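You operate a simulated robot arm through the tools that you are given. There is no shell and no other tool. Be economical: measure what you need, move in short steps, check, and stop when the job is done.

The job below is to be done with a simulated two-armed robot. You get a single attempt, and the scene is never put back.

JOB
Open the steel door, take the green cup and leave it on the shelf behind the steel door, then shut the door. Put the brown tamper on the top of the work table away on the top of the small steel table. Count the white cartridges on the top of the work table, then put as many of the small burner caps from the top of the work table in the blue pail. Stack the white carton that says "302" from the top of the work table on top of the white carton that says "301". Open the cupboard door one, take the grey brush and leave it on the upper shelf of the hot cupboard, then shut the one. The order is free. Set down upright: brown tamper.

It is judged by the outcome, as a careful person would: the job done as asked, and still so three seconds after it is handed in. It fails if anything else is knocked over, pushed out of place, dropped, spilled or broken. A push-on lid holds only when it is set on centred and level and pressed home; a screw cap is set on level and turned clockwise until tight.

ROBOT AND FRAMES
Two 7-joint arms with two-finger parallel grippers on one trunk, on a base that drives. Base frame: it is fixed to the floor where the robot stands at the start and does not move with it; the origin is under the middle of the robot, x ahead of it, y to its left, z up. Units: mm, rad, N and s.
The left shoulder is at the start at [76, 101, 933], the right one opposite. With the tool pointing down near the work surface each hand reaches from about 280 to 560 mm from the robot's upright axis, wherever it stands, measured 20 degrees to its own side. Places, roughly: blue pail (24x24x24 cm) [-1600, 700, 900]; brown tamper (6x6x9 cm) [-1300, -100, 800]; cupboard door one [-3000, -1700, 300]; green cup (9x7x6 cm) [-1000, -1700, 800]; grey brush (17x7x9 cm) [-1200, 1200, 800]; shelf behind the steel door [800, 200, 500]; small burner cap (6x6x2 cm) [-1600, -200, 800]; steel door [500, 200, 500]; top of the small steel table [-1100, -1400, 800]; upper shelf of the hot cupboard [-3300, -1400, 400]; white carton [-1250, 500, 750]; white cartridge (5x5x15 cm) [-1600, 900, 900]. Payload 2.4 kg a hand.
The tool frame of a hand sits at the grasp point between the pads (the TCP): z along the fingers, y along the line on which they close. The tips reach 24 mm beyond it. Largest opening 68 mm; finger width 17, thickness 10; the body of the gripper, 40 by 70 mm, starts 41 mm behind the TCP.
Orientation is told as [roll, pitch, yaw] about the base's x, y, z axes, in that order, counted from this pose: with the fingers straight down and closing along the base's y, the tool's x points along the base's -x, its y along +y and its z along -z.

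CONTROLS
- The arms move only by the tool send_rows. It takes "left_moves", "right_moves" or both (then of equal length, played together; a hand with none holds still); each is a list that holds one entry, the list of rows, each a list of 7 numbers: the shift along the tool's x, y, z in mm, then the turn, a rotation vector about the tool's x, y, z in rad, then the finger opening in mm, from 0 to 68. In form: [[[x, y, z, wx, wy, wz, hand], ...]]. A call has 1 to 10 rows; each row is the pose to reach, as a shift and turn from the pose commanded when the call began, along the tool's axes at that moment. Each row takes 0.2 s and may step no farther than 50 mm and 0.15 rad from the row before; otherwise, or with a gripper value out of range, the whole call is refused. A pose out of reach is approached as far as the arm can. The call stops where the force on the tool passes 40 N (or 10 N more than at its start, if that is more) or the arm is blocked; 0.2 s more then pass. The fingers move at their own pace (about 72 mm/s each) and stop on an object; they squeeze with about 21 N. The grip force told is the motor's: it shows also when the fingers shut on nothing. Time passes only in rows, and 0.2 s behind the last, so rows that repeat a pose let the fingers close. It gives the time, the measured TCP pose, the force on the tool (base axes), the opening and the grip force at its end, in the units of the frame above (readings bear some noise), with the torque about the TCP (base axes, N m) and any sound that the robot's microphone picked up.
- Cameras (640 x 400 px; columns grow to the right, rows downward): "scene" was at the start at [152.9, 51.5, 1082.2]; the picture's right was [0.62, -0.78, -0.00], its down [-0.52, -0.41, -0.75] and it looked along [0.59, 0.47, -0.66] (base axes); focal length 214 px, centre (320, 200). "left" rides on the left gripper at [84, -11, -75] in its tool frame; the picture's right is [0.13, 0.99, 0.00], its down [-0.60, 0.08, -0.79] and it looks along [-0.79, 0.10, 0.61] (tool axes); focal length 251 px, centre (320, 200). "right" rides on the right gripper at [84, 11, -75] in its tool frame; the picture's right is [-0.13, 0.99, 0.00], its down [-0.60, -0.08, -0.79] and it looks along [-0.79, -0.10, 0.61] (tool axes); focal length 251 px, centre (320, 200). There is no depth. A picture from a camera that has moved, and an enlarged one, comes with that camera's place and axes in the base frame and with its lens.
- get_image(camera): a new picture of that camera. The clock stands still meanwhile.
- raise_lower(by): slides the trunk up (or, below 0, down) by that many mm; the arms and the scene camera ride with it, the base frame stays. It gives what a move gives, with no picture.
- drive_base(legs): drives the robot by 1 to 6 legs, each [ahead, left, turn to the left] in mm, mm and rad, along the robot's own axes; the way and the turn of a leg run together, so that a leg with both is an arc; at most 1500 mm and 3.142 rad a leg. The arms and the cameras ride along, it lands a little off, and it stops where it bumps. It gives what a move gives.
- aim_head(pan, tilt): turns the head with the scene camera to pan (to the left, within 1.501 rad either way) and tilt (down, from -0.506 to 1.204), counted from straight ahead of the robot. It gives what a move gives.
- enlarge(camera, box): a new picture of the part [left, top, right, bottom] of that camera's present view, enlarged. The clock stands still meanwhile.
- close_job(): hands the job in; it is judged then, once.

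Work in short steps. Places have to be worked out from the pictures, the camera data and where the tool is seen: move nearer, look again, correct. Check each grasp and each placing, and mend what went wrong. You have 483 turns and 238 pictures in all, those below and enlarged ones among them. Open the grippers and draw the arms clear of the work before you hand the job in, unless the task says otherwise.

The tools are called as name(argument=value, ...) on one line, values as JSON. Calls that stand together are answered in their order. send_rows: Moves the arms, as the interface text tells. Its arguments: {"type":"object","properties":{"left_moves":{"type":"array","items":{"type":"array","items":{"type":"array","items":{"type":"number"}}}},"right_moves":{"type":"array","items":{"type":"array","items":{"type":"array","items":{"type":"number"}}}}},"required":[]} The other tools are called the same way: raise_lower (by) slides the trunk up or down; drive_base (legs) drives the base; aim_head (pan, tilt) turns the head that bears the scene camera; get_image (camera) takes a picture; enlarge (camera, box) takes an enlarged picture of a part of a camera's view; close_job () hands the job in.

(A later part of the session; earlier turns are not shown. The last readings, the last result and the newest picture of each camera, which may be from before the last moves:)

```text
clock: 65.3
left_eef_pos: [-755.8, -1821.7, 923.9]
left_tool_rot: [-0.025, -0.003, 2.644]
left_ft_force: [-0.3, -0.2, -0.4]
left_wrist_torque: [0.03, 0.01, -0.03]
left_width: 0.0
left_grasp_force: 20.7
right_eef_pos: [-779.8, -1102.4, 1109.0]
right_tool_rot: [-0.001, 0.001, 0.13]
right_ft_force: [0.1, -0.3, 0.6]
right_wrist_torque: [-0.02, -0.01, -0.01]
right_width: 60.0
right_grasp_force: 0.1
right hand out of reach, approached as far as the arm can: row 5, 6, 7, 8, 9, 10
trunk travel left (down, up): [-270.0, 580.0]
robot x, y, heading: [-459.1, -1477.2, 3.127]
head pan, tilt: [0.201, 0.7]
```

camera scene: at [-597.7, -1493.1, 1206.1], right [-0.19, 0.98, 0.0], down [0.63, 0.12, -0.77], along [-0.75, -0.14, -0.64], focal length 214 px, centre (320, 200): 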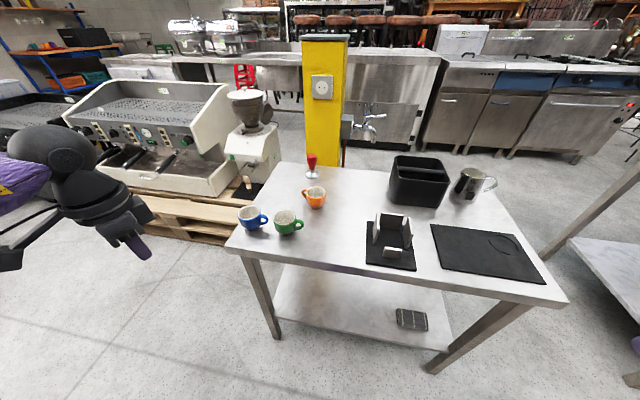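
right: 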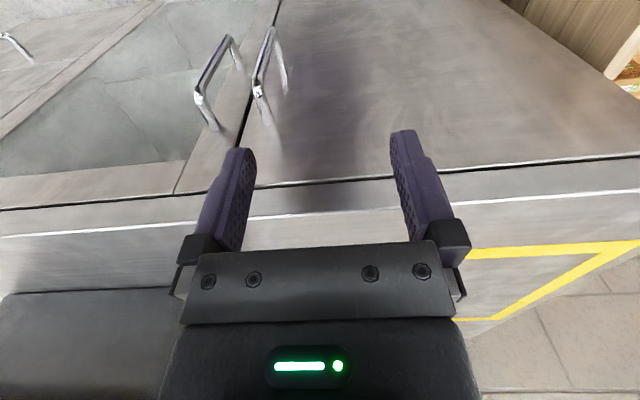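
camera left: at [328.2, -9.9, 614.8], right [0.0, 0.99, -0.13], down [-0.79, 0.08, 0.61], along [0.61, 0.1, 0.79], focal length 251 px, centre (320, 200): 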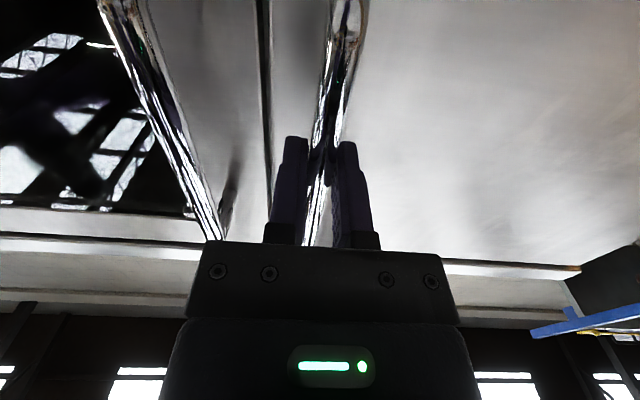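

The yaw flip works. Now test tilting that pose forward (fingers to the front, camera on top).

send_rows(right_moves=[[[0, 0, 10, 0, 0.12, 0, 60], [0, 0, 20, 0, 0.24, 0, 60], [0, 0, 30, 0, 0.36, 0, 60], [0, 0, 40, 0, 0.48, 0, 60], [0, 0, 50, 0, 0.6, 0, 60], [0, 0, 60, 0, 0.72, 0, 60], [0, 0, 70, 0, 0.84, 0, 60], [0, 0, 80, 0, 0.96, 0, 60], [0, 0, 90, 0, 1.05, 0, 60]]])

get_image(camera="scene")

```text
clock: 67.3
left_eef_pos: [-757.5, -1822.0, 923.6]
left_tool_rot: [-0.024, -0.004, 2.645]
left_ft_force: [-0.8, -1.0, 0.9]
left_wrist_torque: [0.0, -0.01, -0.02]
left_width: 0.0
left_grasp_force: 21.0
right_eef_pos: [-777.1, -1102.4, 1007.9]
right_tool_rot: [0.0, 1.052, 0.131]
right_ft_force: [0.3, 0.3, -0.3]
right_wrist_torque: [0.0, 0.08, -0.04]
right_width: 60.0
right_grasp_force: 0.2
right hand out of reach, approached as far as the arm can: row 1, 2, 3, 4, 5, 6, 7
trunk travel left (down, up): [-270.0, 580.0]
robot x, y, heading: [-457.1, -1477.8, 3.127]
head pan, tilt: [0.201, 0.7]
```

```text
210 pictures are left
camera scene: at [-597.9, -1493.0, 1206.1], right [-0.19, 0.98, 0.0], down [0.63, 0.12, -0.76], along [-0.75, -0.14, -0.64], focal length 214 px, centre (320, 200)
```

scene: 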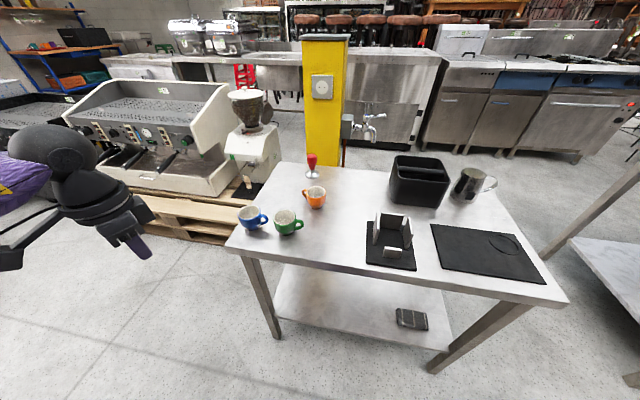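

That orientation (fingers forward and 30° down, camera up) is reachable. I turn the base so the hand can point to −y toward the handle with comfortable clearance from the table.

drive_base(legs=[[0, 0, 0.586], [60, -12, 0]])

send_rows(right_moves=[[[0, 0, 0, -0.13, 0, -0.07, 60], [0, 0, 0, -0.26, 0, -0.14, 60]]])

```text
clock: 69.9
left_eef_pos: [-572.0, -1953.2, 924.2]
left_tool_rot: [-0.023, -0.003, -3.05]
left_ft_force: [0.3, 0.6, 1.2]
left_wrist_torque: [0.02, 0.0, 0.01]
left_width: 0.0
left_grasp_force: 20.8
right_eef_pos: [-987.9, -1364.6, 1007.8]
right_tool_rot: [0.0, 1.051, 0.72]
right_ft_force: [-0.6, -0.3, -0.2]
right_wrist_torque: [0.01, 0.0, 0.03]
right_width: 60.1
right_grasp_force: 0.0
trunk travel left (down, up): [-270.0, 580.0]
robot x, y, heading: [-515.0, -1500.8, -2.561]
head pan, tilt: [0.201, 0.7]
```

```text
clock: 70.5
left_eef_pos: [-571.4, -1953.1, 924.1]
left_tool_rot: [-0.023, -0.004, -3.051]
left_ft_force: [-0.6, -0.1, -0.5]
left_wrist_torque: [0.0, 0.01, 0.04]
left_width: 0.0
left_grasp_force: 21.2
right_eef_pos: [-989.5, -1364.7, 1008.3]
right_tool_rot: [0.495, 1.018, 0.989]
right_ft_force: [0.4, 0.7, -1.2]
right_wrist_torque: [-0.01, -0.02, 0.03]
right_width: 60.0
right_grasp_force: 0.0
trunk travel left (down, up): [-270.0, 580.0]
robot x, y, heading: [-516.1, -1499.5, -2.563]
head pan, tilt: [0.201, 0.7]
```

I turned the wrong way about the vertical; undo that and apply the correct yaw.

send_rows(right_moves=[[[0, 0, 0, 0.13, 0, 0.07, 60], [0, 0, 0, 0.26, 0, 0.14, 60]]])

send_rows(right_moves=[[[0, 0, 0, 0.123, 0, -0.071, 60], [0, 0, 0, 0.246, 0, -0.141, 60], [0, 0, 0, 0.37, 0, -0.212, 60], [0, 0, 0, 0.493, 0, -0.283, 60], [0, 0, 0, 0.616, 0, -0.353, 60], [0, 0, 0, 0.739, 0, -0.424, 60]]])

get_image(camera="right")

```text
clock: 71.1
left_eef_pos: [-571.6, -1952.4, 923.6]
left_tool_rot: [-0.024, -0.003, -3.051]
left_ft_force: [-0.4, -0.4, -0.1]
left_wrist_torque: [-0.03, -0.01, -0.03]
left_width: 0.0
left_grasp_force: 21.3
right_eef_pos: [-989.2, -1367.5, 1008.2]
right_tool_rot: [0.0, 1.051, 0.722]
right_ft_force: [-0.1, -0.3, 0.9]
right_wrist_torque: [0.01, -0.03, 0.0]
right_width: 60.3
right_grasp_force: 0.0
trunk travel left (down, up): [-270.0, 580.0]
robot x, y, heading: [-519.3, -1502.2, -2.56]
head pan, tilt: [0.201, 0.7]
```

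```text
clock: 72.5
left_eef_pos: [-571.4, -1952.5, 924.1]
left_tool_rot: [-0.024, -0.003, -3.051]
left_ft_force: [-1.0, 0.6, 0.2]
left_wrist_torque: [-0.04, -0.02, 0.03]
left_width: 0.0
left_grasp_force: 20.9
right_eef_pos: [-989.1, -1365.6, 1007.9]
right_tool_rot: [0.003, 1.051, 1.576]
right_ft_force: [-0.4, 0.4, -0.3]
right_wrist_torque: [0.03, -0.03, 0.02]
right_width: 60.2
right_grasp_force: 0.0
trunk travel left (down, up): [-270.0, 580.0]
robot x, y, heading: [-514.2, -1497.9, -2.565]
head pan, tilt: [0.201, 0.7]
```

```text
209 pictures are left
camera right: at [-998.0, -1341.0, 1118.2], right [-0.99, 0.06, -0.11], down [0.08, 0.99, -0.13], along [0.1, -0.14, -0.99], focal length 251 px, centre (320, 200)
```

right: 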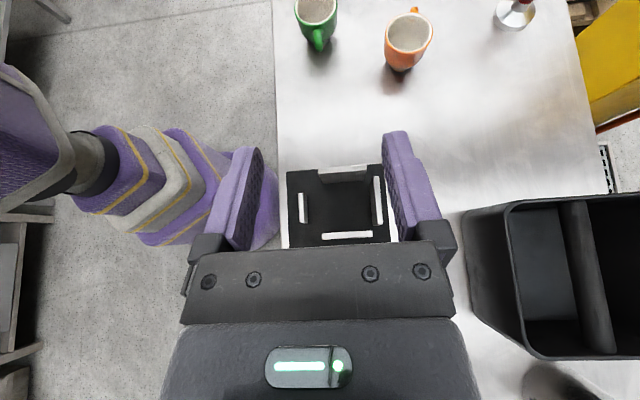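

The wrist camera sees the handle; I move to a standoff above and beside it.

send_rows(right_moves=[[[-10, -4, 45, 0, 0, 0, 60], [-22, -8, 90, 0, 0, 0, 60], [-33, -11, 135, 0, 0, 0, 60], [-44, -14, 181, 0, 0, 0, 60]]])

get_image(camera="right")

get_image(camera="scene")

```text
clock: 73.5
left_eef_pos: [-571.7, -1953.3, 923.1]
left_tool_rot: [-0.024, -0.005, -3.052]
left_ft_force: [0.0, 0.2, 0.1]
left_wrist_torque: [0.01, -0.03, 0.01]
left_width: 0.0
left_grasp_force: 21.5
right_eef_pos: [-977.8, -1499.0, 882.9]
right_tool_rot: [0.006, 1.053, 1.575]
right_ft_force: [0.3, -0.5, 0.9]
right_wrist_torque: [-0.02, 0.02, -0.02]
right_width: 60.1
right_grasp_force: 0.0
trunk travel left (down, up): [-270.0, 580.0]
robot x, y, heading: [-514.4, -1498.6, -2.561]
head pan, tilt: [0.201, 0.7]
```

```text
208 pictures are left
camera right: at [-987.0, -1475.1, 992.0], right [-0.99, 0.06, -0.11], down [0.08, 0.99, -0.13], along [0.1, -0.14, -0.99], focal length 251 px, centre (320, 200)
```

right: 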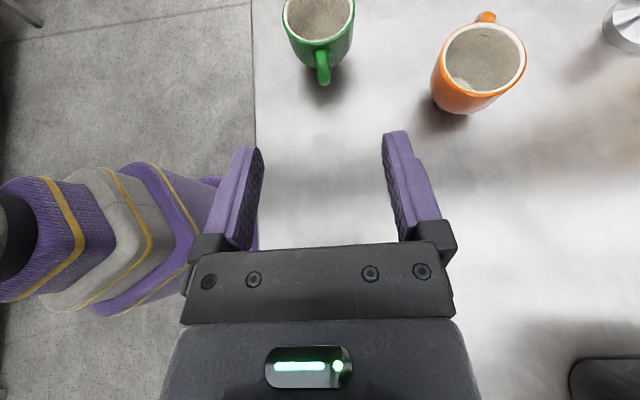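

```text
207 pictures are left
camera scene: at [-623.1, -1591.0, 1206.1], right [-0.7, 0.71, 0.0], down [0.46, 0.45, -0.76], along [-0.54, -0.54, -0.64], focal length 214 px, centre (320, 200)
```

scene: 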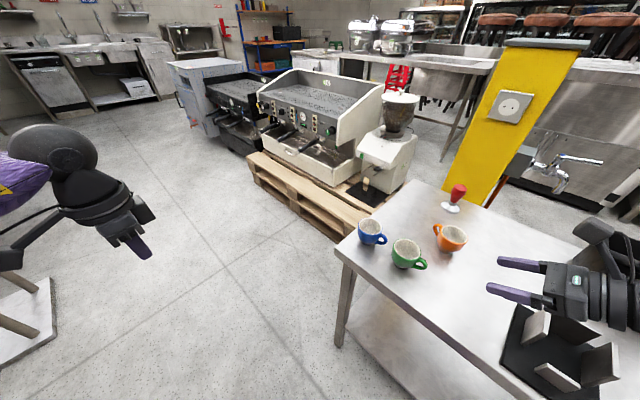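

Handle's outer tip triangulates to about (−976, −1612, 784). Advance most of the way and check.

send_rows(right_moves=[[[-22, -2, 25, 0, 0, 0, 44], [-22, -2, 60, 0, 0, 0, 44], [-22, -2, 95, 0, 0, 0, 44]]])

get_image(camera="right")

enlarge(camera="scene", box=[330, 180, 490, 300])

```text
clock: 74.3
left_eef_pos: [-572.2, -1952.5, 923.9]
left_tool_rot: [-0.025, -0.004, -3.05]
left_ft_force: [-0.5, 0.4, -0.8]
left_wrist_torque: [-0.02, 0.01, -0.01]
left_width: 0.0
left_grasp_force: 21.0
right_eef_pos: [-975.3, -1573.1, 813.9]
right_tool_rot: [0.002, 1.05, 1.572]
right_ft_force: [0.0, -0.8, 0.9]
right_wrist_torque: [0.01, 0.02, 0.02]
right_width: 44.3
right_grasp_force: 0.0
trunk travel left (down, up): [-270.0, 580.0]
robot x, y, heading: [-515.8, -1499.6, -2.568]
head pan, tilt: [0.201, 0.7]
```

```text
206 pictures are left
camera right: at [-984.6, -1547.8, 923.4], right [-0.99, 0.06, -0.11], down [0.08, 0.99, -0.13], along [0.1, -0.14, -0.99], focal length 251 px, centre (320, 200)
```

right: 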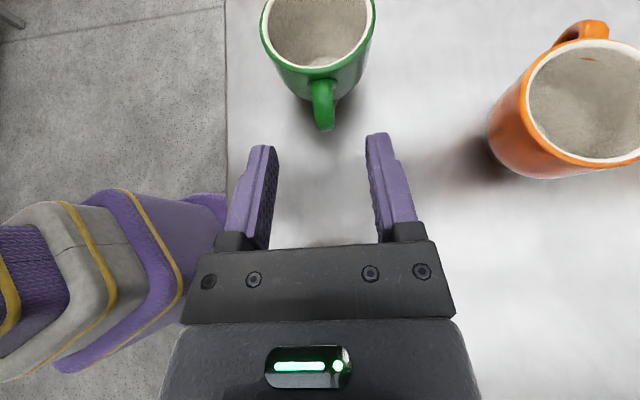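

```text
3.33 times, centred on (410, 240) of scene
camera zoom: at [-623.1, -1591.0, 1206.1], right [-0.7, 0.71, 0.0], down [0.46, 0.45, -0.76], along [-0.54, -0.54, -0.64], focal length 715 px, centre (20, 67)
```

zoom: 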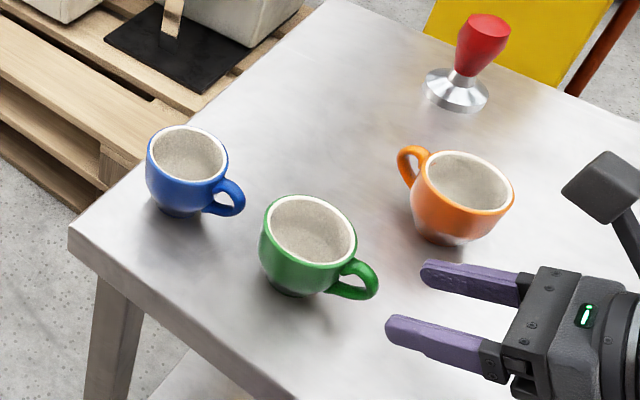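

Alignment matches. Advance the last 40 mm and close on the handle.

send_rows(right_moves=[[[0, 1, 20, 0, 0, 0, 40], [0, 1, 40, 0, 0, 0, 40], [0, 1, 40, 0, 0, 0, 0], [0, 1, 40, 0, 0, 0, 0], [0, 1, 40, 0, 0, 0, 0]]])

get_image(camera="right")

enlarge(camera="scene", box=[330, 180, 490, 300])

```text
clock: 75.5
left_eef_pos: [-571.5, -1952.3, 923.3]
left_tool_rot: [-0.025, -0.003, -3.05]
left_ft_force: [-0.2, -0.8, -0.2]
left_wrist_torque: [0.01, 0.02, -0.03]
left_width: 0.0
left_grasp_force: 20.7
right_eef_pos: [-975.2, -1608.9, 795.3]
right_tool_rot: [0.004, 1.05, 1.575]
right_ft_force: [-0.3, -0.1, 2.4]
right_wrist_torque: [-0.07, -0.01, -0.05]
right_width: 11.0
right_grasp_force: 20.6
trunk travel left (down, up): [-270.0, 580.0]
robot x, y, heading: [-516.9, -1499.3, -2.566]
head pan, tilt: [0.201, 0.7]
```

```text
204 pictures are left
camera right: at [-984.6, -1583.5, 905.1], right [-0.99, 0.06, -0.11], down [0.08, 0.99, -0.13], along [0.1, -0.14, -0.99], focal length 251 px, centre (320, 200)
```

right: 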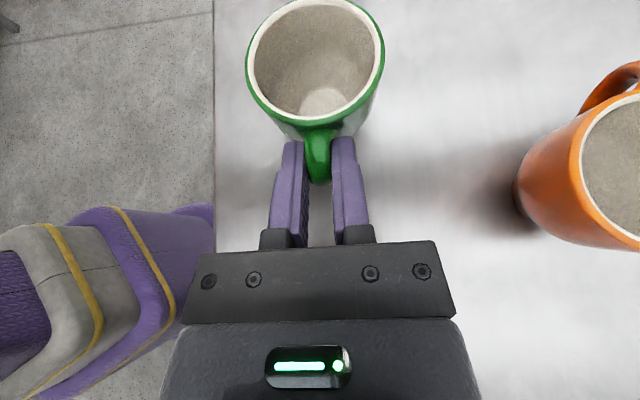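

```text
3.33 times, centred on (410, 240) of scene
camera zoom: at [-623.1, -1591.0, 1206.1], right [-0.7, 0.71, 0.0], down [0.46, 0.45, -0.76], along [-0.54, -0.54, -0.64], focal length 715 px, centre (20, 67)
```

zoom: 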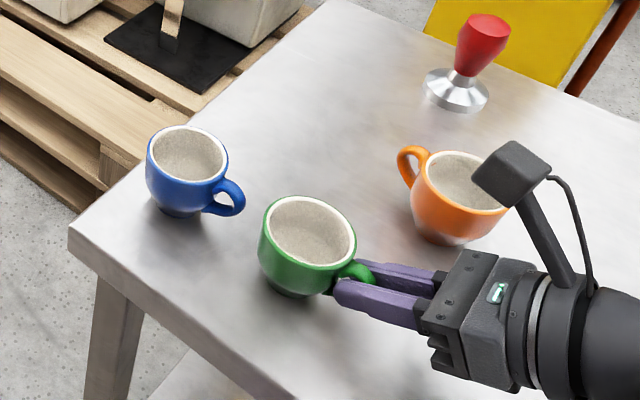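

Handle held. Lift straight up 140 mm and check that the cup stays level.

send_rows(right_moves=[[[17, 0, -10, 0, 0, 0, 0], [52, 0, -30, 0, 0, 0, 0], [87, 0, -50, 0, 0, 0, 0], [122, 0, -70, 0, 0, 0, 0]]])

get_image(camera="scene")

```text
clock: 76.5
left_eef_pos: [-571.4, -1952.8, 924.3]
left_tool_rot: [-0.025, -0.003, -3.05]
left_ft_force: [0.7, 1.2, 0.5]
left_wrist_torque: [-0.01, -0.02, 0.02]
left_width: 0.2
left_grasp_force: 20.7
right_eef_pos: [-971.3, -1605.7, 934.4]
right_tool_rot: [0.002, 1.051, 1.572]
right_ft_force: [-0.7, -0.6, -1.1]
right_wrist_torque: [0.07, 0.01, -0.02]
right_width: 11.0
right_grasp_force: 21.3
trunk travel left (down, up): [-270.0, 580.0]
robot x, y, heading: [-516.1, -1501.7, -2.563]
head pan, tilt: [0.201, 0.7]
```

```text
202 pictures are left
camera scene: at [-623.1, -1591.0, 1206.1], right [-0.7, 0.71, 0.0], down [0.46, 0.45, -0.76], along [-0.54, -0.54, -0.64], focal length 214 px, centre (320, 200)
```

scene: 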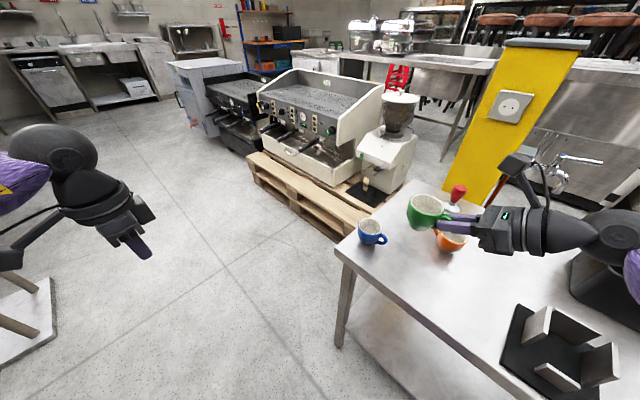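

Cup is held level. Back away, turn around (leftwards) and return toward the cabinet.

drive_base(legs=[[-320, 0, 0], [0, 0, 1.3], [0, 0, 1.262]])

drive_base(legs=[[-60, 1200, 0]])

aim_head(pan=0.2, tilt=0.6)

get_image(camera="scene")

```text
clock: 84.9
left_eef_pos: [50.7, -981.8, 923.1]
left_tool_rot: [-0.025, -0.004, -0.508]
left_ft_force: [-0.2, -0.1, 0.0]
left_wrist_torque: [0.02, 0.0, -0.01]
left_width: 0.0
left_grasp_force: 20.9
right_eef_pos: [184.5, -1496.0, 934.9]
right_tool_rot: [0.004, 1.051, -2.165]
right_ft_force: [-0.5, -0.4, -0.9]
right_wrist_torque: [-0.04, 0.03, 0.01]
right_width: 11.0
right_grasp_force: 21.3
trunk travel left (down, up): [-270.0, 580.0]
robot x, y, heading: [-248.1, -1322.9, -0.022]
head pan, tilt: [0.201, 0.7]
```

```text
clock: 90.8
left_eef_pos: [13.5, 181.8, 923.8]
left_tool_rot: [-0.025, -0.004, -0.505]
left_ft_force: [-0.7, -0.7, -0.7]
left_wrist_torque: [0.01, 0.01, -0.02]
left_width: 0.0
left_grasp_force: 20.9
right_eef_pos: [149.0, -330.3, 932.6]
right_tool_rot: [0.003, 1.05, -2.164]
right_ft_force: [0.8, -0.3, -0.7]
right_wrist_torque: [-0.04, 0.02, -0.03]
right_width: 11.0
right_grasp_force: 20.6
trunk travel left (down, up): [-270.0, 580.0]
robot x, y, heading: [-284.4, -162.0, -0.02]
head pan, tilt: [0.201, 0.7]
```

```text
clock: 91.5
left_eef_pos: [14.0, 182.0, 922.9]
left_tool_rot: [-0.024, -0.004, -0.506]
left_ft_force: [0.8, 0.5, -0.1]
left_wrist_torque: [-0.02, 0.01, 0.0]
left_width: 0.0
left_grasp_force: 21.3
right_eef_pos: [149.5, -331.0, 933.9]
right_tool_rot: [0.002, 1.05, -2.167]
right_ft_force: [-0.4, 0.0, -1.2]
right_wrist_torque: [-0.06, 0.04, 0.04]
right_width: 11.2
right_grasp_force: 21.1
trunk travel left (down, up): [-270.0, 580.0]
robot x, y, heading: [-286.8, -163.8, -0.018]
head pan, tilt: [0.201, 0.6]
```

```text
201 pictures are left
camera scene: at [-144.2, -147.9, 1214.7], right [0.18, -0.98, 0.0], down [-0.56, -0.1, -0.82], along [0.81, 0.15, -0.57], focal length 214 px, centre (320, 200)
```

scene: 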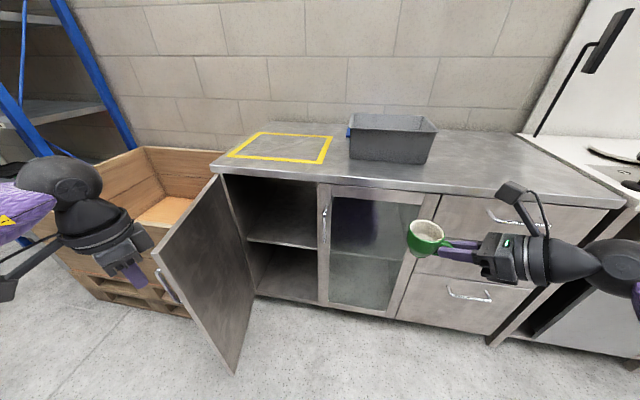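

Door is ~80° open with its free edge near (124, 284). To keep the left arm clear of it, I raise the left hand high and inward.

send_rows(left_moves=[[[0, -20, -40, 0, 0, 0, 0], [0, -40, -80, 0, 0, 0, 0], [0, -60, -120, 0, 0, 0, 0], [0, -80, -160, 0, 0, 0, 0], [0, -100, -200, 0, 0, 0, 0]]])

get_image(camera="scene")

```text
clock: 92.7
left_eef_pos: [-35.1, 95.9, 1122.8]
left_tool_rot: [-0.025, -0.005, -0.508]
left_ft_force: [-0.4, -0.7, 0.0]
left_wrist_torque: [0.01, -0.01, 0.01]
left_width: 0.1
left_grasp_force: 21.3
right_eef_pos: [149.4, -330.4, 934.4]
right_tool_rot: [0.002, 1.049, -2.168]
right_ft_force: [-0.2, 0.5, -1.1]
right_wrist_torque: [-0.06, 0.02, -0.03]
right_width: 10.8
right_grasp_force: 20.9
trunk travel left (down, up): [-270.0, 580.0]
robot x, y, heading: [-289.7, -161.6, -0.02]
head pan, tilt: [0.201, 0.6]
```

```text
200 pictures are left
camera scene: at [-144.3, -148.0, 1214.7], right [0.18, -0.98, 0.0], down [-0.56, -0.1, -0.82], along [0.81, 0.15, -0.57], focal length 214 px, centre (320, 200)
```

scene: 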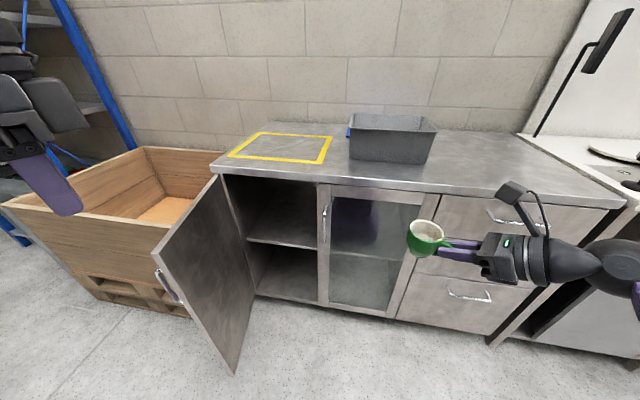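

Now bring the cup-holding right hand across to the middle, turning it to point more forward.

send_rows(right_moves=[[[15, -22, 27, -0.065, 0, 0.037, 0], [31, -45, 53, -0.13, 0, 0.075, 0], [46, -67, 80, -0.195, 0, 0.112, 0], [61, -90, 106, -0.26, 0, 0.149, 0], [76, -112, 133, -0.325, 0, 0.187, 0], [92, -135, 160, -0.39, 0, 0.224, 0]]])

raise_lower(by=-200)

get_image(camera="scene")

```text
clock: 94.1
left_eef_pos: [-34.6, 97.1, 1123.1]
left_tool_rot: [-0.024, -0.004, -0.507]
left_ft_force: [-0.4, -0.4, -0.2]
left_wrist_torque: [0.04, -0.01, 0.01]
left_width: 0.0
left_grasp_force: 21.5
right_eef_pos: [148.5, -119.6, 926.6]
right_tool_rot: [0.121, 1.036, -2.542]
right_ft_force: [-0.9, -0.4, -0.8]
right_wrist_torque: [0.01, 0.04, 0.0]
right_width: 11.1
right_grasp_force: 21.4
trunk travel left (down, up): [-270.0, 580.0]
robot x, y, heading: [-284.3, -161.4, -0.021]
head pan, tilt: [0.201, 0.6]
```

```text
clock: 96.3
left_eef_pos: [-33.6, 98.9, 925.8]
left_tool_rot: [-0.024, -0.004, -0.504]
left_ft_force: [0.3, 1.0, -0.1]
left_wrist_torque: [-0.04, -0.01, 0.02]
left_width: 0.0
left_grasp_force: 20.7
right_eef_pos: [145.1, -112.6, 726.6]
right_tool_rot: [0.091, 1.032, -2.552]
right_ft_force: [0.2, 0.5, -0.8]
right_wrist_torque: [-0.04, 0.07, 0.02]
right_width: 11.0
right_grasp_force: 20.9
trunk travel left (down, up): [-70.0, 780.0]
robot x, y, heading: [-286.1, -158.1, -0.018]
head pan, tilt: [0.201, 0.6]
```

```text
199 pictures are left
camera scene: at [-86.5, -148.9, 1009.6], right [0.18, -0.98, 0.0], down [-0.56, -0.1, -0.82], along [0.81, 0.15, -0.57], focal length 214 px, centre (320, 200)
```

scene: 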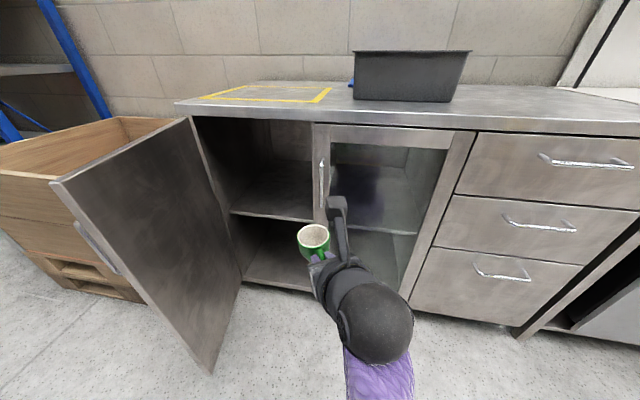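

Shelf looks to be at z≈485, front x≈510. I straighten the hand, move it further left and lower it before driving in.

send_rows(right_moves=[[[-15, -16, 24, -0.05, 0.004, 0.042, 0], [-30, -33, 49, -0.1, 0.009, 0.084, 0], [-45, -49, 73, -0.15, 0.013, 0.126, 0], [-59, -66, 97, -0.202, 0.018, 0.168, 0]]])

drive_base(legs=[[0, 110, 0.02], [180, 0, 0]])

get_image(camera="scene")

get_image(camera="right")

```text
clock: 96.9
left_eef_pos: [-33.6, 98.4, 924.4]
left_tool_rot: [-0.025, -0.003, -0.504]
left_ft_force: [-0.4, 0.7, -0.4]
left_wrist_torque: [0.01, -0.02, 0.01]
left_width: 0.1
left_grasp_force: 20.8
right_eef_pos: [177.9, -118.1, 736.3]
right_tool_rot: [0.347, 1.201, -2.423]
right_ft_force: [0.9, 0.1, -0.8]
right_wrist_torque: [0.02, 0.08, 0.0]
right_width: 10.9
right_grasp_force: 20.6
right hand out of reach, approached as far as the arm can: row 1, 2
trunk travel left (down, up): [-70.0, 780.0]
robot x, y, heading: [-287.0, -164.1, -0.023]
head pan, tilt: [0.201, 0.6]
stopped in row 2 (right hand): the arm was blocked; the commanded pose is now the measured one
```

```text
clock: 99.2
left_eef_pos: [140.9, 213.1, 925.8]
left_tool_rot: [-0.024, -0.003, -0.484]
left_ft_force: [-0.3, -0.1, 0.3]
left_wrist_torque: [0.0, 0.03, 0.0]
left_width: 0.2
left_grasp_force: 21.2
right_eef_pos: [357.6, 1.0, 735.4]
right_tool_rot: [0.343, 1.199, -2.402]
right_ft_force: [-0.4, 0.3, -0.9]
right_wrist_torque: [-0.02, 0.03, 0.0]
right_width: 11.3
right_grasp_force: 21.1
trunk travel left (down, up): [-70.0, 780.0]
robot x, y, heading: [-103.4, -54.9, 0.005]
head pan, tilt: [0.201, 0.6]
```

```text
198 pictures are left
camera scene: at [93.9, -34.9, 1009.5], right [0.2, -0.98, 0.0], down [-0.55, -0.11, -0.82], along [0.81, 0.17, -0.57], focal length 214 px, centre (320, 200)
```

scene: 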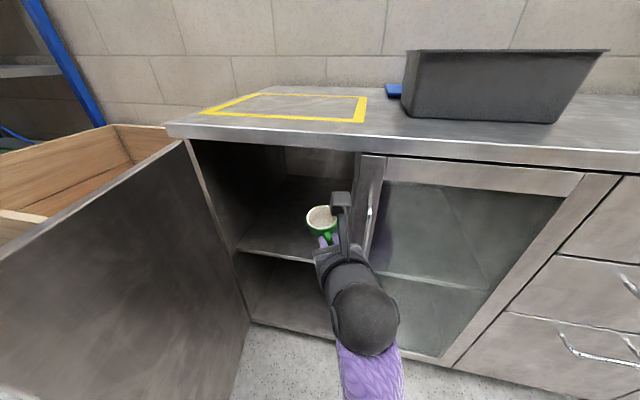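

```text
197 pictures are left
camera right: at [319.5, -11.8, 840.5], right [0.37, -0.93, 0.0], down [-0.89, -0.35, -0.3], along [0.28, 0.11, -0.95], focal length 251 px, centre (320, 200)
```

right: 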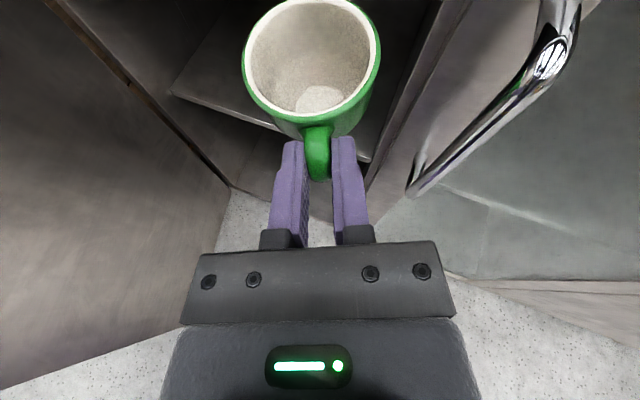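

The wrist hit a limit, tilting the cup a bit. I restore a level orientation pointing more to the left (the comfortable side).

send_rows(right_moves=[[[0, 0, 0, 0.11, -0.04, -0.01, 0], [0, 0, 0, 0.22, -0.08, -0.02, 0], [0, 0, 0, 0.33, -0.12, -0.03, 0], [0, 0, 0, 0.43, -0.15, -0.04, 0]]])

```text
clock: 100.2
left_eef_pos: [141.2, 214.6, 925.5]
left_tool_rot: [-0.026, -0.002, -0.485]
left_ft_force: [0.5, -0.2, 0.0]
left_wrist_torque: [0.01, -0.01, -0.01]
left_width: 0.0
left_grasp_force: 21.0
right_eef_pos: [356.4, 2.9, 734.2]
right_tool_rot: [-0.055, 1.048, -2.36]
right_ft_force: [0.0, 0.3, -0.8]
right_wrist_torque: [-0.06, 0.04, -0.03]
right_width: 10.8
right_grasp_force: 21.0
trunk travel left (down, up): [-70.0, 780.0]
robot x, y, heading: [-103.7, -53.0, 0.002]
head pan, tilt: [0.201, 0.6]
```

Level again. Lower toward shelf height while still outside.

send_rows(right_moves=[[[-27, -1, 23, -0.01, 0, 0, 0], [-54, -2, 46, -0.02, 0, 0, 0], [-81, -2, 69, -0.03, 0, 0, 0], [-108, -3, 91, -0.04, 0, 0, 0], [-135, -3, 113, -0.05, 0, 0, 0]]])

get_image(camera="scene")

```text
clock: 101.4
left_eef_pos: [141.9, 213.6, 925.1]
left_tool_rot: [-0.024, -0.002, -0.485]
left_ft_force: [0.2, 0.8, 0.4]
left_wrist_torque: [0.0, -0.01, -0.02]
left_width: 0.0
left_grasp_force: 21.2
right_eef_pos: [384.4, 16.5, 564.8]
right_tool_rot: [0.076, 1.039, -2.305]
right_ft_force: [-0.7, -0.1, -0.5]
right_wrist_torque: [-0.01, 0.05, -0.01]
right_width: 11.0
right_grasp_force: 21.0
trunk travel left (down, up): [-70.0, 780.0]
robot x, y, heading: [-105.8, -54.8, 0.005]
head pan, tilt: [0.201, 0.6]
```

```text
196 pictures are left
camera scene: at [93.9, -34.9, 1009.5], right [0.2, -0.98, 0.0], down [-0.55, -0.11, -0.82], along [0.81, 0.17, -0.57], focal length 214 px, centre (320, 200)
```

scene: 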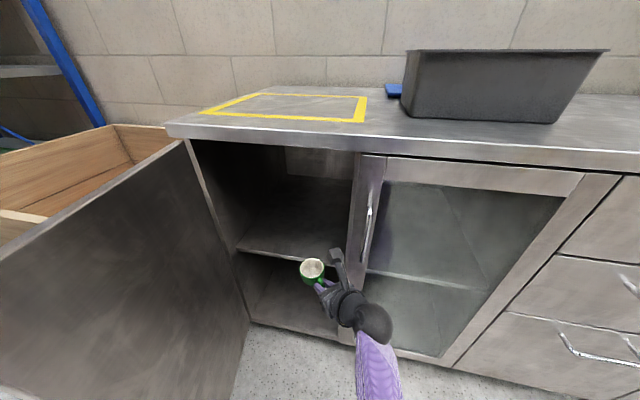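

Reach is good. Shelf edge is about x≈526, z≈474. I try turning the hand a bit more forward in this extended pose, which eases entry past the glass door frame.

send_rows(right_moves=[[[0, 0, 0, 0.01, 0, 0.03, 0], [0, 0, 0, -0.045, 0, 0.06, 0], [0, 0, 0, -0.1, 0, 0.1, 0], [0, 0, 0, -0.15, 0, 0.13, 0]]])

```text
clock: 102.6
left_eef_pos: [142.5, 213.8, 926.1]
left_tool_rot: [-0.024, -0.004, -0.482]
left_ft_force: [0.7, 0.3, 0.4]
left_wrist_torque: [0.0, -0.02, 0.02]
left_width: 0.1
left_grasp_force: 21.2
right_eef_pos: [404.2, 10.2, 588.6]
right_tool_rot: [0.112, 1.093, -2.474]
right_ft_force: [0.2, 0.1, -1.3]
right_wrist_torque: [-0.05, 0.04, 0.03]
right_width: 10.9
right_grasp_force: 20.8
trunk travel left (down, up): [-70.0, 780.0]
robot x, y, heading: [-104.0, -53.8, 0.002]
head pan, tilt: [0.201, 0.6]
stopped in row 4 (right hand): the arm was blocked; the commanded pose is now the measured one
```

Wrist limit again; go back to the comfortable yaw while extending forward a little.

send_rows(right_moves=[[[1, 1, 12, 0.06, -0.011, -0.018, 0], [2, 3, 25, 0.12, -0.022, -0.035, 0], [3, 4, 38, 0.18, -0.033, -0.053, 0], [4, 5, 51, 0.24, -0.045, -0.07, 0]]])

```text
clock: 103.6
left_eef_pos: [142.1, 214.1, 926.4]
left_tool_rot: [-0.024, -0.004, -0.483]
left_ft_force: [-0.8, 1.0, 0.7]
left_wrist_torque: [0.0, 0.0, 0.0]
left_width: 0.0
left_grasp_force: 21.2
right_eef_pos: [442.6, 37.2, 568.1]
right_tool_rot: [-0.033, 1.049, -2.353]
right_ft_force: [0.2, 0.0, -1.1]
right_wrist_torque: [-0.04, 0.02, -0.03]
right_width: 10.8
right_grasp_force: 21.1
trunk travel left (down, up): [-70.0, 780.0]
robot x, y, heading: [-103.3, -52.9, 0.004]
head pan, tilt: [0.201, 0.6]
```

Now at a good extension. Drive left 108 then forward 90 to bring the cup over the shelf.

drive_base(legs=[[0, 105, 0]])

drive_base(legs=[[60, 0, 0]])

get_image(camera="right")

get_image(camera="scene")

```text
clock: 104.8
left_eef_pos: [140.2, 320.5, 925.6]
left_tool_rot: [-0.024, -0.003, -0.479]
left_ft_force: [-0.5, -0.7, 0.0]
left_wrist_torque: [-0.01, -0.01, 0.04]
left_width: 0.0
left_grasp_force: 21.2
right_eef_pos: [442.1, 143.1, 569.6]
right_tool_rot: [-0.032, 1.049, -2.349]
right_ft_force: [0.0, -0.1, -0.8]
right_wrist_torque: [-0.03, 0.0, 0.0]
right_width: 10.9
right_grasp_force: 20.9
trunk travel left (down, up): [-70.0, 780.0]
robot x, y, heading: [-107.3, 50.8, 0.004]
head pan, tilt: [0.201, 0.6]
```

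```text
clock: 105.7
left_eef_pos: [200.8, 319.3, 925.1]
left_tool_rot: [-0.026, -0.002, -0.479]
left_ft_force: [0.4, -0.3, -0.1]
left_wrist_torque: [-0.01, 0.0, -0.01]
left_width: 0.4
left_grasp_force: 20.7
right_eef_pos: [502.6, 142.6, 568.4]
right_tool_rot: [-0.031, 1.05, -2.35]
right_ft_force: [0.4, 0.8, -0.5]
right_wrist_torque: [-0.03, 0.04, 0.0]
right_width: 11.0
right_grasp_force: 21.1
trunk travel left (down, up): [-70.0, 780.0]
robot x, y, heading: [-46.4, 55.3, 0.003]
head pan, tilt: [0.201, 0.6]
```

```text
195 pictures are left
camera right: at [497.8, 118.4, 679.2], right [0.68, -0.72, -0.13], down [-0.73, -0.67, -0.13], along [0.01, 0.18, -0.98], focal length 251 px, centre (320, 200)
```

right: 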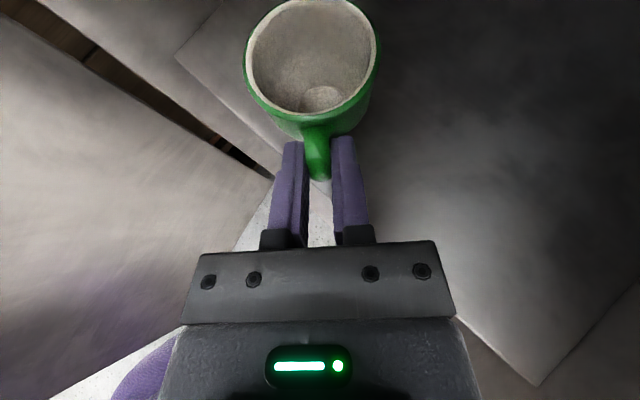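

```text
194 pictures are left
camera scene: at [154.2, 71.1, 1009.5], right [0.2, -0.98, 0.0], down [-0.55, -0.12, -0.82], along [0.81, 0.17, -0.57], focal length 214 px, centre (320, 200)
```

scene: 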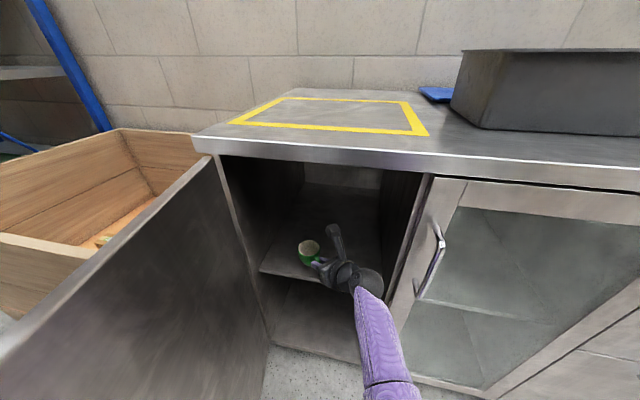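

Shelf front edge is at x≈506. Cup centre is at x≈539; go 50 mm further in, then lower until contact.

drive_base(legs=[[50, 0, 0]])

send_rows(right_moves=[[[-17, 0, 10, 0, 0, 0, 0], [-30, 0, 17, 0, 0, 0, 0]]])

get_image(camera="scene")

```text
clock: 106.7
left_eef_pos: [264.3, 313.2, 926.6]
left_tool_rot: [-0.019, 0.006, -0.449]
left_ft_force: [-0.5, -0.8, -1.3]
left_wrist_torque: [0.05, -0.04, 0.0]
left_width: 0.0
left_grasp_force: 20.5
right_eef_pos: [569.1, 147.7, 566.1]
right_tool_rot: [-0.049, 1.05, -2.335]
right_ft_force: [0.7, -1.5, -2.2]
right_wrist_torque: [0.04, 0.03, 0.08]
right_width: 10.8
right_grasp_force: 20.9
trunk travel left (down, up): [-70.0, 780.0]
robot x, y, heading: [21.5, 43.6, 0.039]
head pan, tilt: [0.201, 0.6]
```

```text
clock: 107.2
left_eef_pos: [258.6, 319.0, 926.5]
left_tool_rot: [-0.023, -0.001, -0.447]
left_ft_force: [-0.4, -0.2, 0.0]
left_wrist_torque: [-0.05, -0.02, 0.0]
left_width: 0.4
left_grasp_force: 21.4
right_eef_pos: [567.8, 150.0, 534.3]
right_tool_rot: [-0.026, 1.051, -2.317]
right_ft_force: [3.5, 0.0, 11.2]
right_wrist_torque: [0.38, -0.37, -0.1]
right_width: 11.0
right_grasp_force: 21.2
trunk travel left (down, up): [-70.0, 780.0]
robot x, y, heading: [18.6, 43.6, 0.034]
head pan, tilt: [0.201, 0.6]
```

```text
193 pictures are left
camera scene: at [220.0, 70.4, 1009.7], right [0.24, -0.97, 0.0], down [-0.55, -0.13, -0.83], along [0.8, 0.2, -0.56], focal length 214 px, centre (320, 200)
```

scene: 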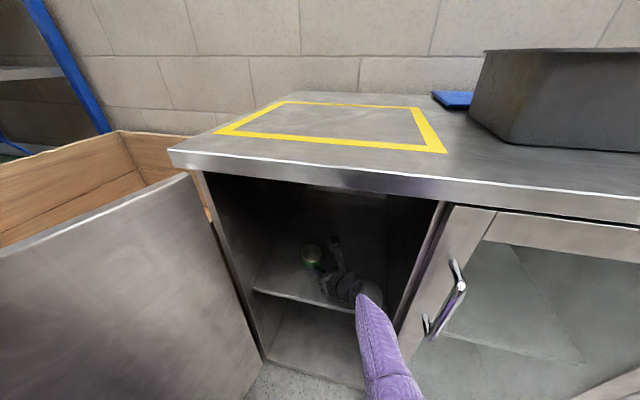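

Upward force of 11 N: the cup is touching the shelf. Check in the wrist camera before releasing.

get_image(camera="right")

```text
192 pictures are left
camera right: at [562.4, 125.4, 645.1], right [0.7, -0.7, -0.13], down [-0.71, -0.69, -0.13], along [0.0, 0.18, -0.98], focal length 251 px, centre (320, 200)
```

right: 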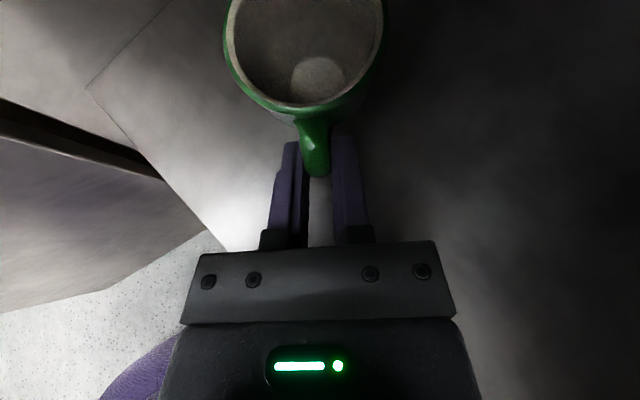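

Cup rests on the shelf, well inside. Open the fingers and back the hand out.

send_rows(right_moves=[[[-2, 0, 1, 0, 0, 0, 0], [-2, 0, 1, 0, 0, 0, 36], [-2, 0, 1, 0, 0, 0, 36], [-2, 0, -20, 0, 0, 0, 36], [-2, 0, -50, 0, 0, 0, 36], [-2, 0, -80, 0, 0, 0, 36]]])

get_image(camera="right")

```text
clock: 108.7
left_eef_pos: [258.4, 318.8, 926.4]
left_tool_rot: [-0.022, -0.003, -0.445]
left_ft_force: [-0.2, -0.4, 0.2]
left_wrist_torque: [-0.01, 0.02, -0.02]
left_width: 0.0
left_grasp_force: 20.9
right_eef_pos: [523.9, 97.8, 573.2]
right_tool_rot: [-0.014, 1.049, -2.308]
right_ft_force: [-0.3, 1.1, 0.5]
right_wrist_torque: [-0.02, 0.05, -0.03]
right_width: 36.2
right_grasp_force: 0.0
trunk travel left (down, up): [-70.0, 780.0]
robot x, y, heading: [19.7, 44.3, 0.036]
head pan, tilt: [0.201, 0.6]
```

```text
191 pictures are left
camera right: at [517.8, 73.3, 683.0], right [0.7, -0.71, -0.12], down [-0.72, -0.69, -0.13], along [0.01, 0.17, -0.98], focal length 251 px, centre (320, 200)
```

right: 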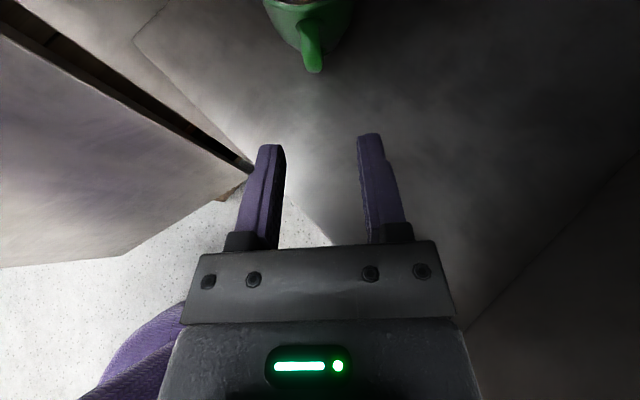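

Cup is standing on the shelf. Drive back straight and look at cup and door.

drive_base(legs=[[-300, 0, 0]])

aim_head(pan=0.5, tilt=0.6)

get_image(camera="scene")

```text
clock: 110.7
left_eef_pos: [-33.4, 307.4, 926.2]
left_tool_rot: [-0.022, -0.002, -0.455]
left_ft_force: [-1.0, 0.4, -0.8]
left_wrist_torque: [0.0, 0.01, -0.01]
left_width: 0.0
left_grasp_force: 20.8
right_eef_pos: [228.5, 83.7, 570.5]
right_tool_rot: [-0.019, 1.043, -2.319]
right_ft_force: [0.4, -0.4, 0.4]
right_wrist_torque: [0.02, 0.0, 0.02]
right_width: 35.9
right_grasp_force: 0.1
trunk travel left (down, up): [-70.0, 780.0]
robot x, y, heading: [-272.8, 38.9, 0.027]
head pan, tilt: [0.201, 0.6]
```

```text
clock: 111.5
left_eef_pos: [-32.8, 307.0, 926.0]
left_tool_rot: [-0.022, -0.001, -0.456]
left_ft_force: [0.3, 0.1, -0.2]
left_wrist_torque: [-0.01, -0.03, 0.01]
left_width: 0.0
left_grasp_force: 20.8
right_eef_pos: [228.0, 82.4, 570.4]
right_tool_rot: [-0.015, 1.043, -2.319]
right_ft_force: [-0.4, -0.4, 0.4]
right_wrist_torque: [0.0, -0.01, 0.0]
right_width: 35.9
right_grasp_force: 0.0
trunk travel left (down, up): [-70.0, 780.0]
robot x, y, heading: [-271.9, 36.8, 0.03]
head pan, tilt: [0.499, 0.6]
```

```text
190 pictures are left
camera scene: at [-83.7, 82.7, 1009.5], right [0.5, -0.86, 0.0], down [-0.49, -0.29, -0.82], along [0.71, 0.42, -0.57], focal length 214 px, centre (320, 200)
```

scene: 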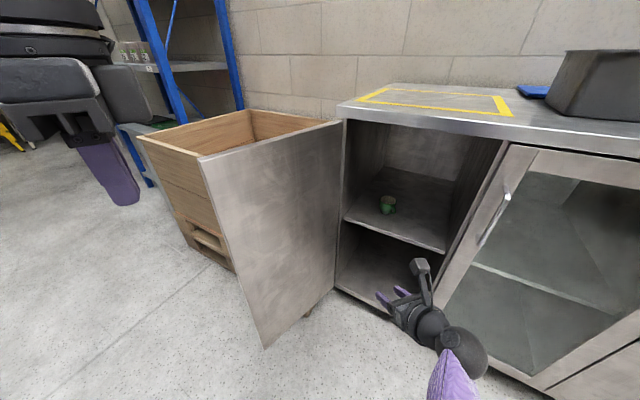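

Cup stands on the shelf. Now retract the right arm to its own side (returning it to fingers-down) so the door can swing.

send_rows(right_moves=[[[-3, 10, -40, 0, 0, 0, 36], [-6, 20, -80, 0, 0, 0, 36], [-9, 30, -120, 0, -0.1, 0, 36], [-12, 40, -160, 0, -0.25, 0, 36], [-15, 50, -200, 0, -0.4, 0, 36], [-18, 60, -240, 0, -0.55, 0, 36], [-21, 70, -280, 0, -0.7, 0, 36], [-24, 80, -310, 0, -0.85, 0, 36], [-27, 90, -340, 0, -0.98, 0, 36], [-30, 95, -353, 0, -1.05, 0, 36]]])

get_image(camera="scene")

```text
clock: 113.7
left_eef_pos: [-34.3, 305.8, 925.9]
left_tool_rot: [-0.024, -0.002, -0.456]
left_ft_force: [-1.0, 0.7, -0.4]
left_wrist_torque: [0.01, 0.02, -0.05]
left_width: 0.1
left_grasp_force: 21.5
right_eef_pos: [89.4, -226.7, 716.8]
right_tool_rot: [-0.012, -0.003, -2.302]
right_ft_force: [-0.1, 0.1, 0.2]
right_wrist_torque: [0.0, 0.01, -0.01]
right_width: 36.3
right_grasp_force: 0.1
right hand out of reach, approached as far as the arm can: row 8, 9, 10
trunk travel left (down, up): [-70.0, 780.0]
robot x, y, heading: [-273.9, 35.9, 0.027]
head pan, tilt: [0.499, 0.6]
```

```text
189 pictures are left
camera scene: at [-83.7, 82.6, 1009.5], right [0.51, -0.86, 0.0], down [-0.49, -0.29, -0.82], along [0.71, 0.42, -0.57], focal length 214 px, centre (320, 200)
```

scene: 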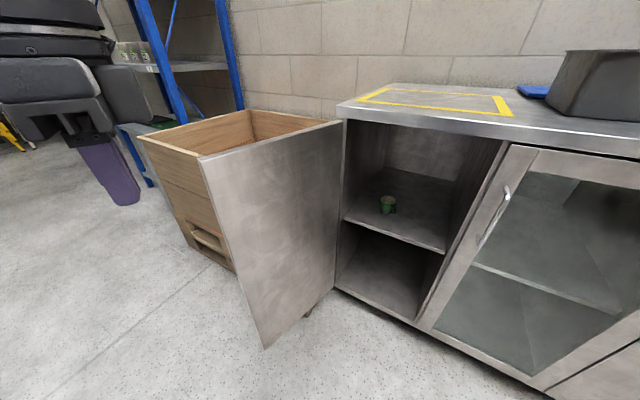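

Drive left and forward so the left hand (kept above door height) goes round to the door's outer side.

drive_base(legs=[[0, 240, -0.03], [130, 0, 0]])

aim_head(pan=0.8, tilt=0.7)

get_image(camera="scene")

```text
clock: 116.3
left_eef_pos: [99.5, 538.6, 926.6]
left_tool_rot: [-0.022, 0.0, -0.481]
left_ft_force: [-0.1, -0.1, -0.2]
left_wrist_torque: [-0.01, -0.01, -0.04]
left_width: 0.0
left_grasp_force: 21.5
right_eef_pos: [211.3, 2.1, 717.7]
right_tool_rot: [-0.011, -0.004, -2.324]
right_ft_force: [0.4, -0.2, 0.7]
right_wrist_torque: [0.01, -0.02, -0.03]
right_width: 35.9
right_grasp_force: 0.0
trunk travel left (down, up): [-70.0, 780.0]
robot x, y, heading: [-146.7, 272.6, 0.013]
head pan, tilt: [0.499, 0.6]
```

```text
clock: 117.1
left_eef_pos: [100.0, 537.7, 925.4]
left_tool_rot: [-0.023, -0.001, -0.479]
left_ft_force: [-0.6, -0.3, -0.9]
left_wrist_torque: [-0.02, 0.0, 0.0]
left_width: 0.0
left_grasp_force: 20.6
right_eef_pos: [210.3, 2.2, 718.6]
right_tool_rot: [-0.01, -0.005, -2.325]
right_ft_force: [-0.4, -0.5, -0.6]
right_wrist_torque: [-0.01, -0.01, 0.02]
right_width: 35.8
right_grasp_force: 0.0
trunk travel left (down, up): [-70.0, 780.0]
robot x, y, heading: [-146.9, 269.7, 0.009]
head pan, tilt: [0.799, 0.7]
```

```text
188 pictures are left
camera scene: at [26.2, 333.7, 1000.9], right [0.72, -0.69, 0.0], down [-0.45, -0.46, -0.77], along [0.53, 0.55, -0.64], focal length 214 px, centre (320, 200)
```

scene: 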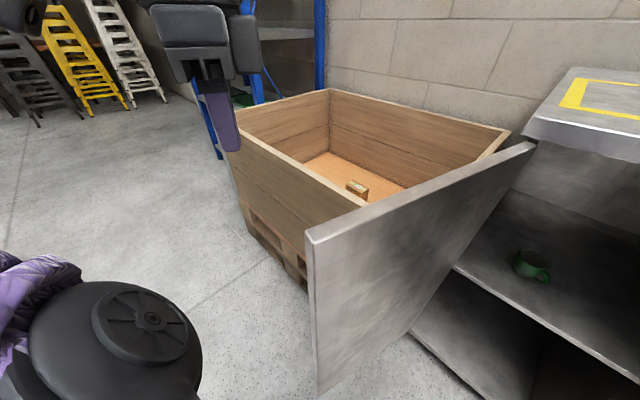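

Door corner at ≈(109, 437). I move the left hand to about (150, 500) outside the door and lower it to z≈820 (above the handle).

send_rows(left_moves=[[[-30, -4, 0, 0, 0, 0, 0], [-60, -4, 0, 0, 0, 0, 0], [-60, -4, 35, 0, 0, 0, 0], [-60, -4, 70, 0, 0, 0, 0], [-60, -4, 105, 0, 0, 0, 0]]])

get_image(camera="scene")

```text
clock: 118.3
left_eef_pos: [149.1, 507.6, 821.7]
left_tool_rot: [-0.023, -0.001, -0.477]
left_ft_force: [0.2, 0.2, 0.4]
left_wrist_torque: [0.01, -0.01, 0.02]
left_width: 0.0
left_grasp_force: 21.2
right_eef_pos: [210.9, 2.0, 716.7]
right_tool_rot: [-0.01, -0.005, -2.325]
right_ft_force: [0.2, -0.5, 0.2]
right_wrist_torque: [-0.01, 0.02, -0.02]
right_width: 35.9
right_grasp_force: 0.0
trunk travel left (down, up): [-70.0, 780.0]
robot x, y, heading: [-143.6, 268.0, 0.004]
head pan, tilt: [0.799, 0.7]
```

```text
187 pictures are left
camera scene: at [26.1, 333.7, 1000.9], right [0.72, -0.69, 0.0], down [-0.45, -0.46, -0.76], along [0.53, 0.55, -0.64], focal length 214 px, centre (320, 200)
```

scene: 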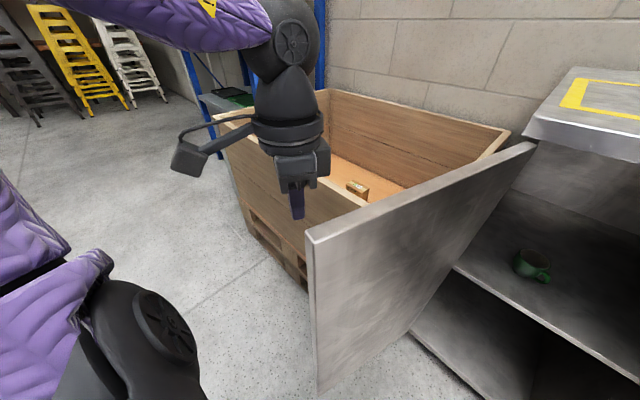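

Finger is behind the door. Drag it by driving right.

drive_base(legs=[[0, -240, 0]])

get_image(camera="scene")

```text
clock: 120.1
left_eef_pos: [151.5, 264.1, 821.2]
left_tool_rot: [-0.022, 0.0, -0.483]
left_ft_force: [0.0, 0.0, 0.8]
left_wrist_torque: [-0.01, -0.01, 0.02]
left_width: 0.2
left_grasp_force: 21.0
right_eef_pos: [210.1, -242.2, 716.2]
right_tool_rot: [-0.009, -0.005, -2.328]
right_ft_force: [0.2, 0.3, -0.2]
right_wrist_torque: [0.01, 0.02, 0.01]
right_width: 35.8
right_grasp_force: 0.1
trunk travel left (down, up): [-70.0, 780.0]
robot x, y, heading: [-143.1, 27.5, 0.002]
head pan, tilt: [0.799, 0.7]
```

```text
186 pictures are left
camera scene: at [27.7, 90.6, 1000.9], right [0.72, -0.69, 0.0], down [-0.45, -0.46, -0.76], along [0.53, 0.55, -0.64], focal length 214 px, centre (320, 200)
```

scene: 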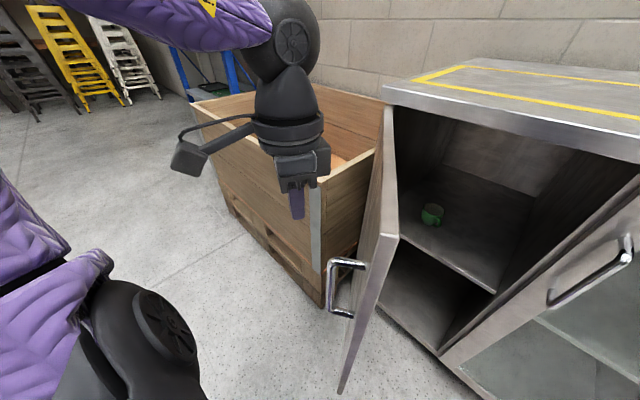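

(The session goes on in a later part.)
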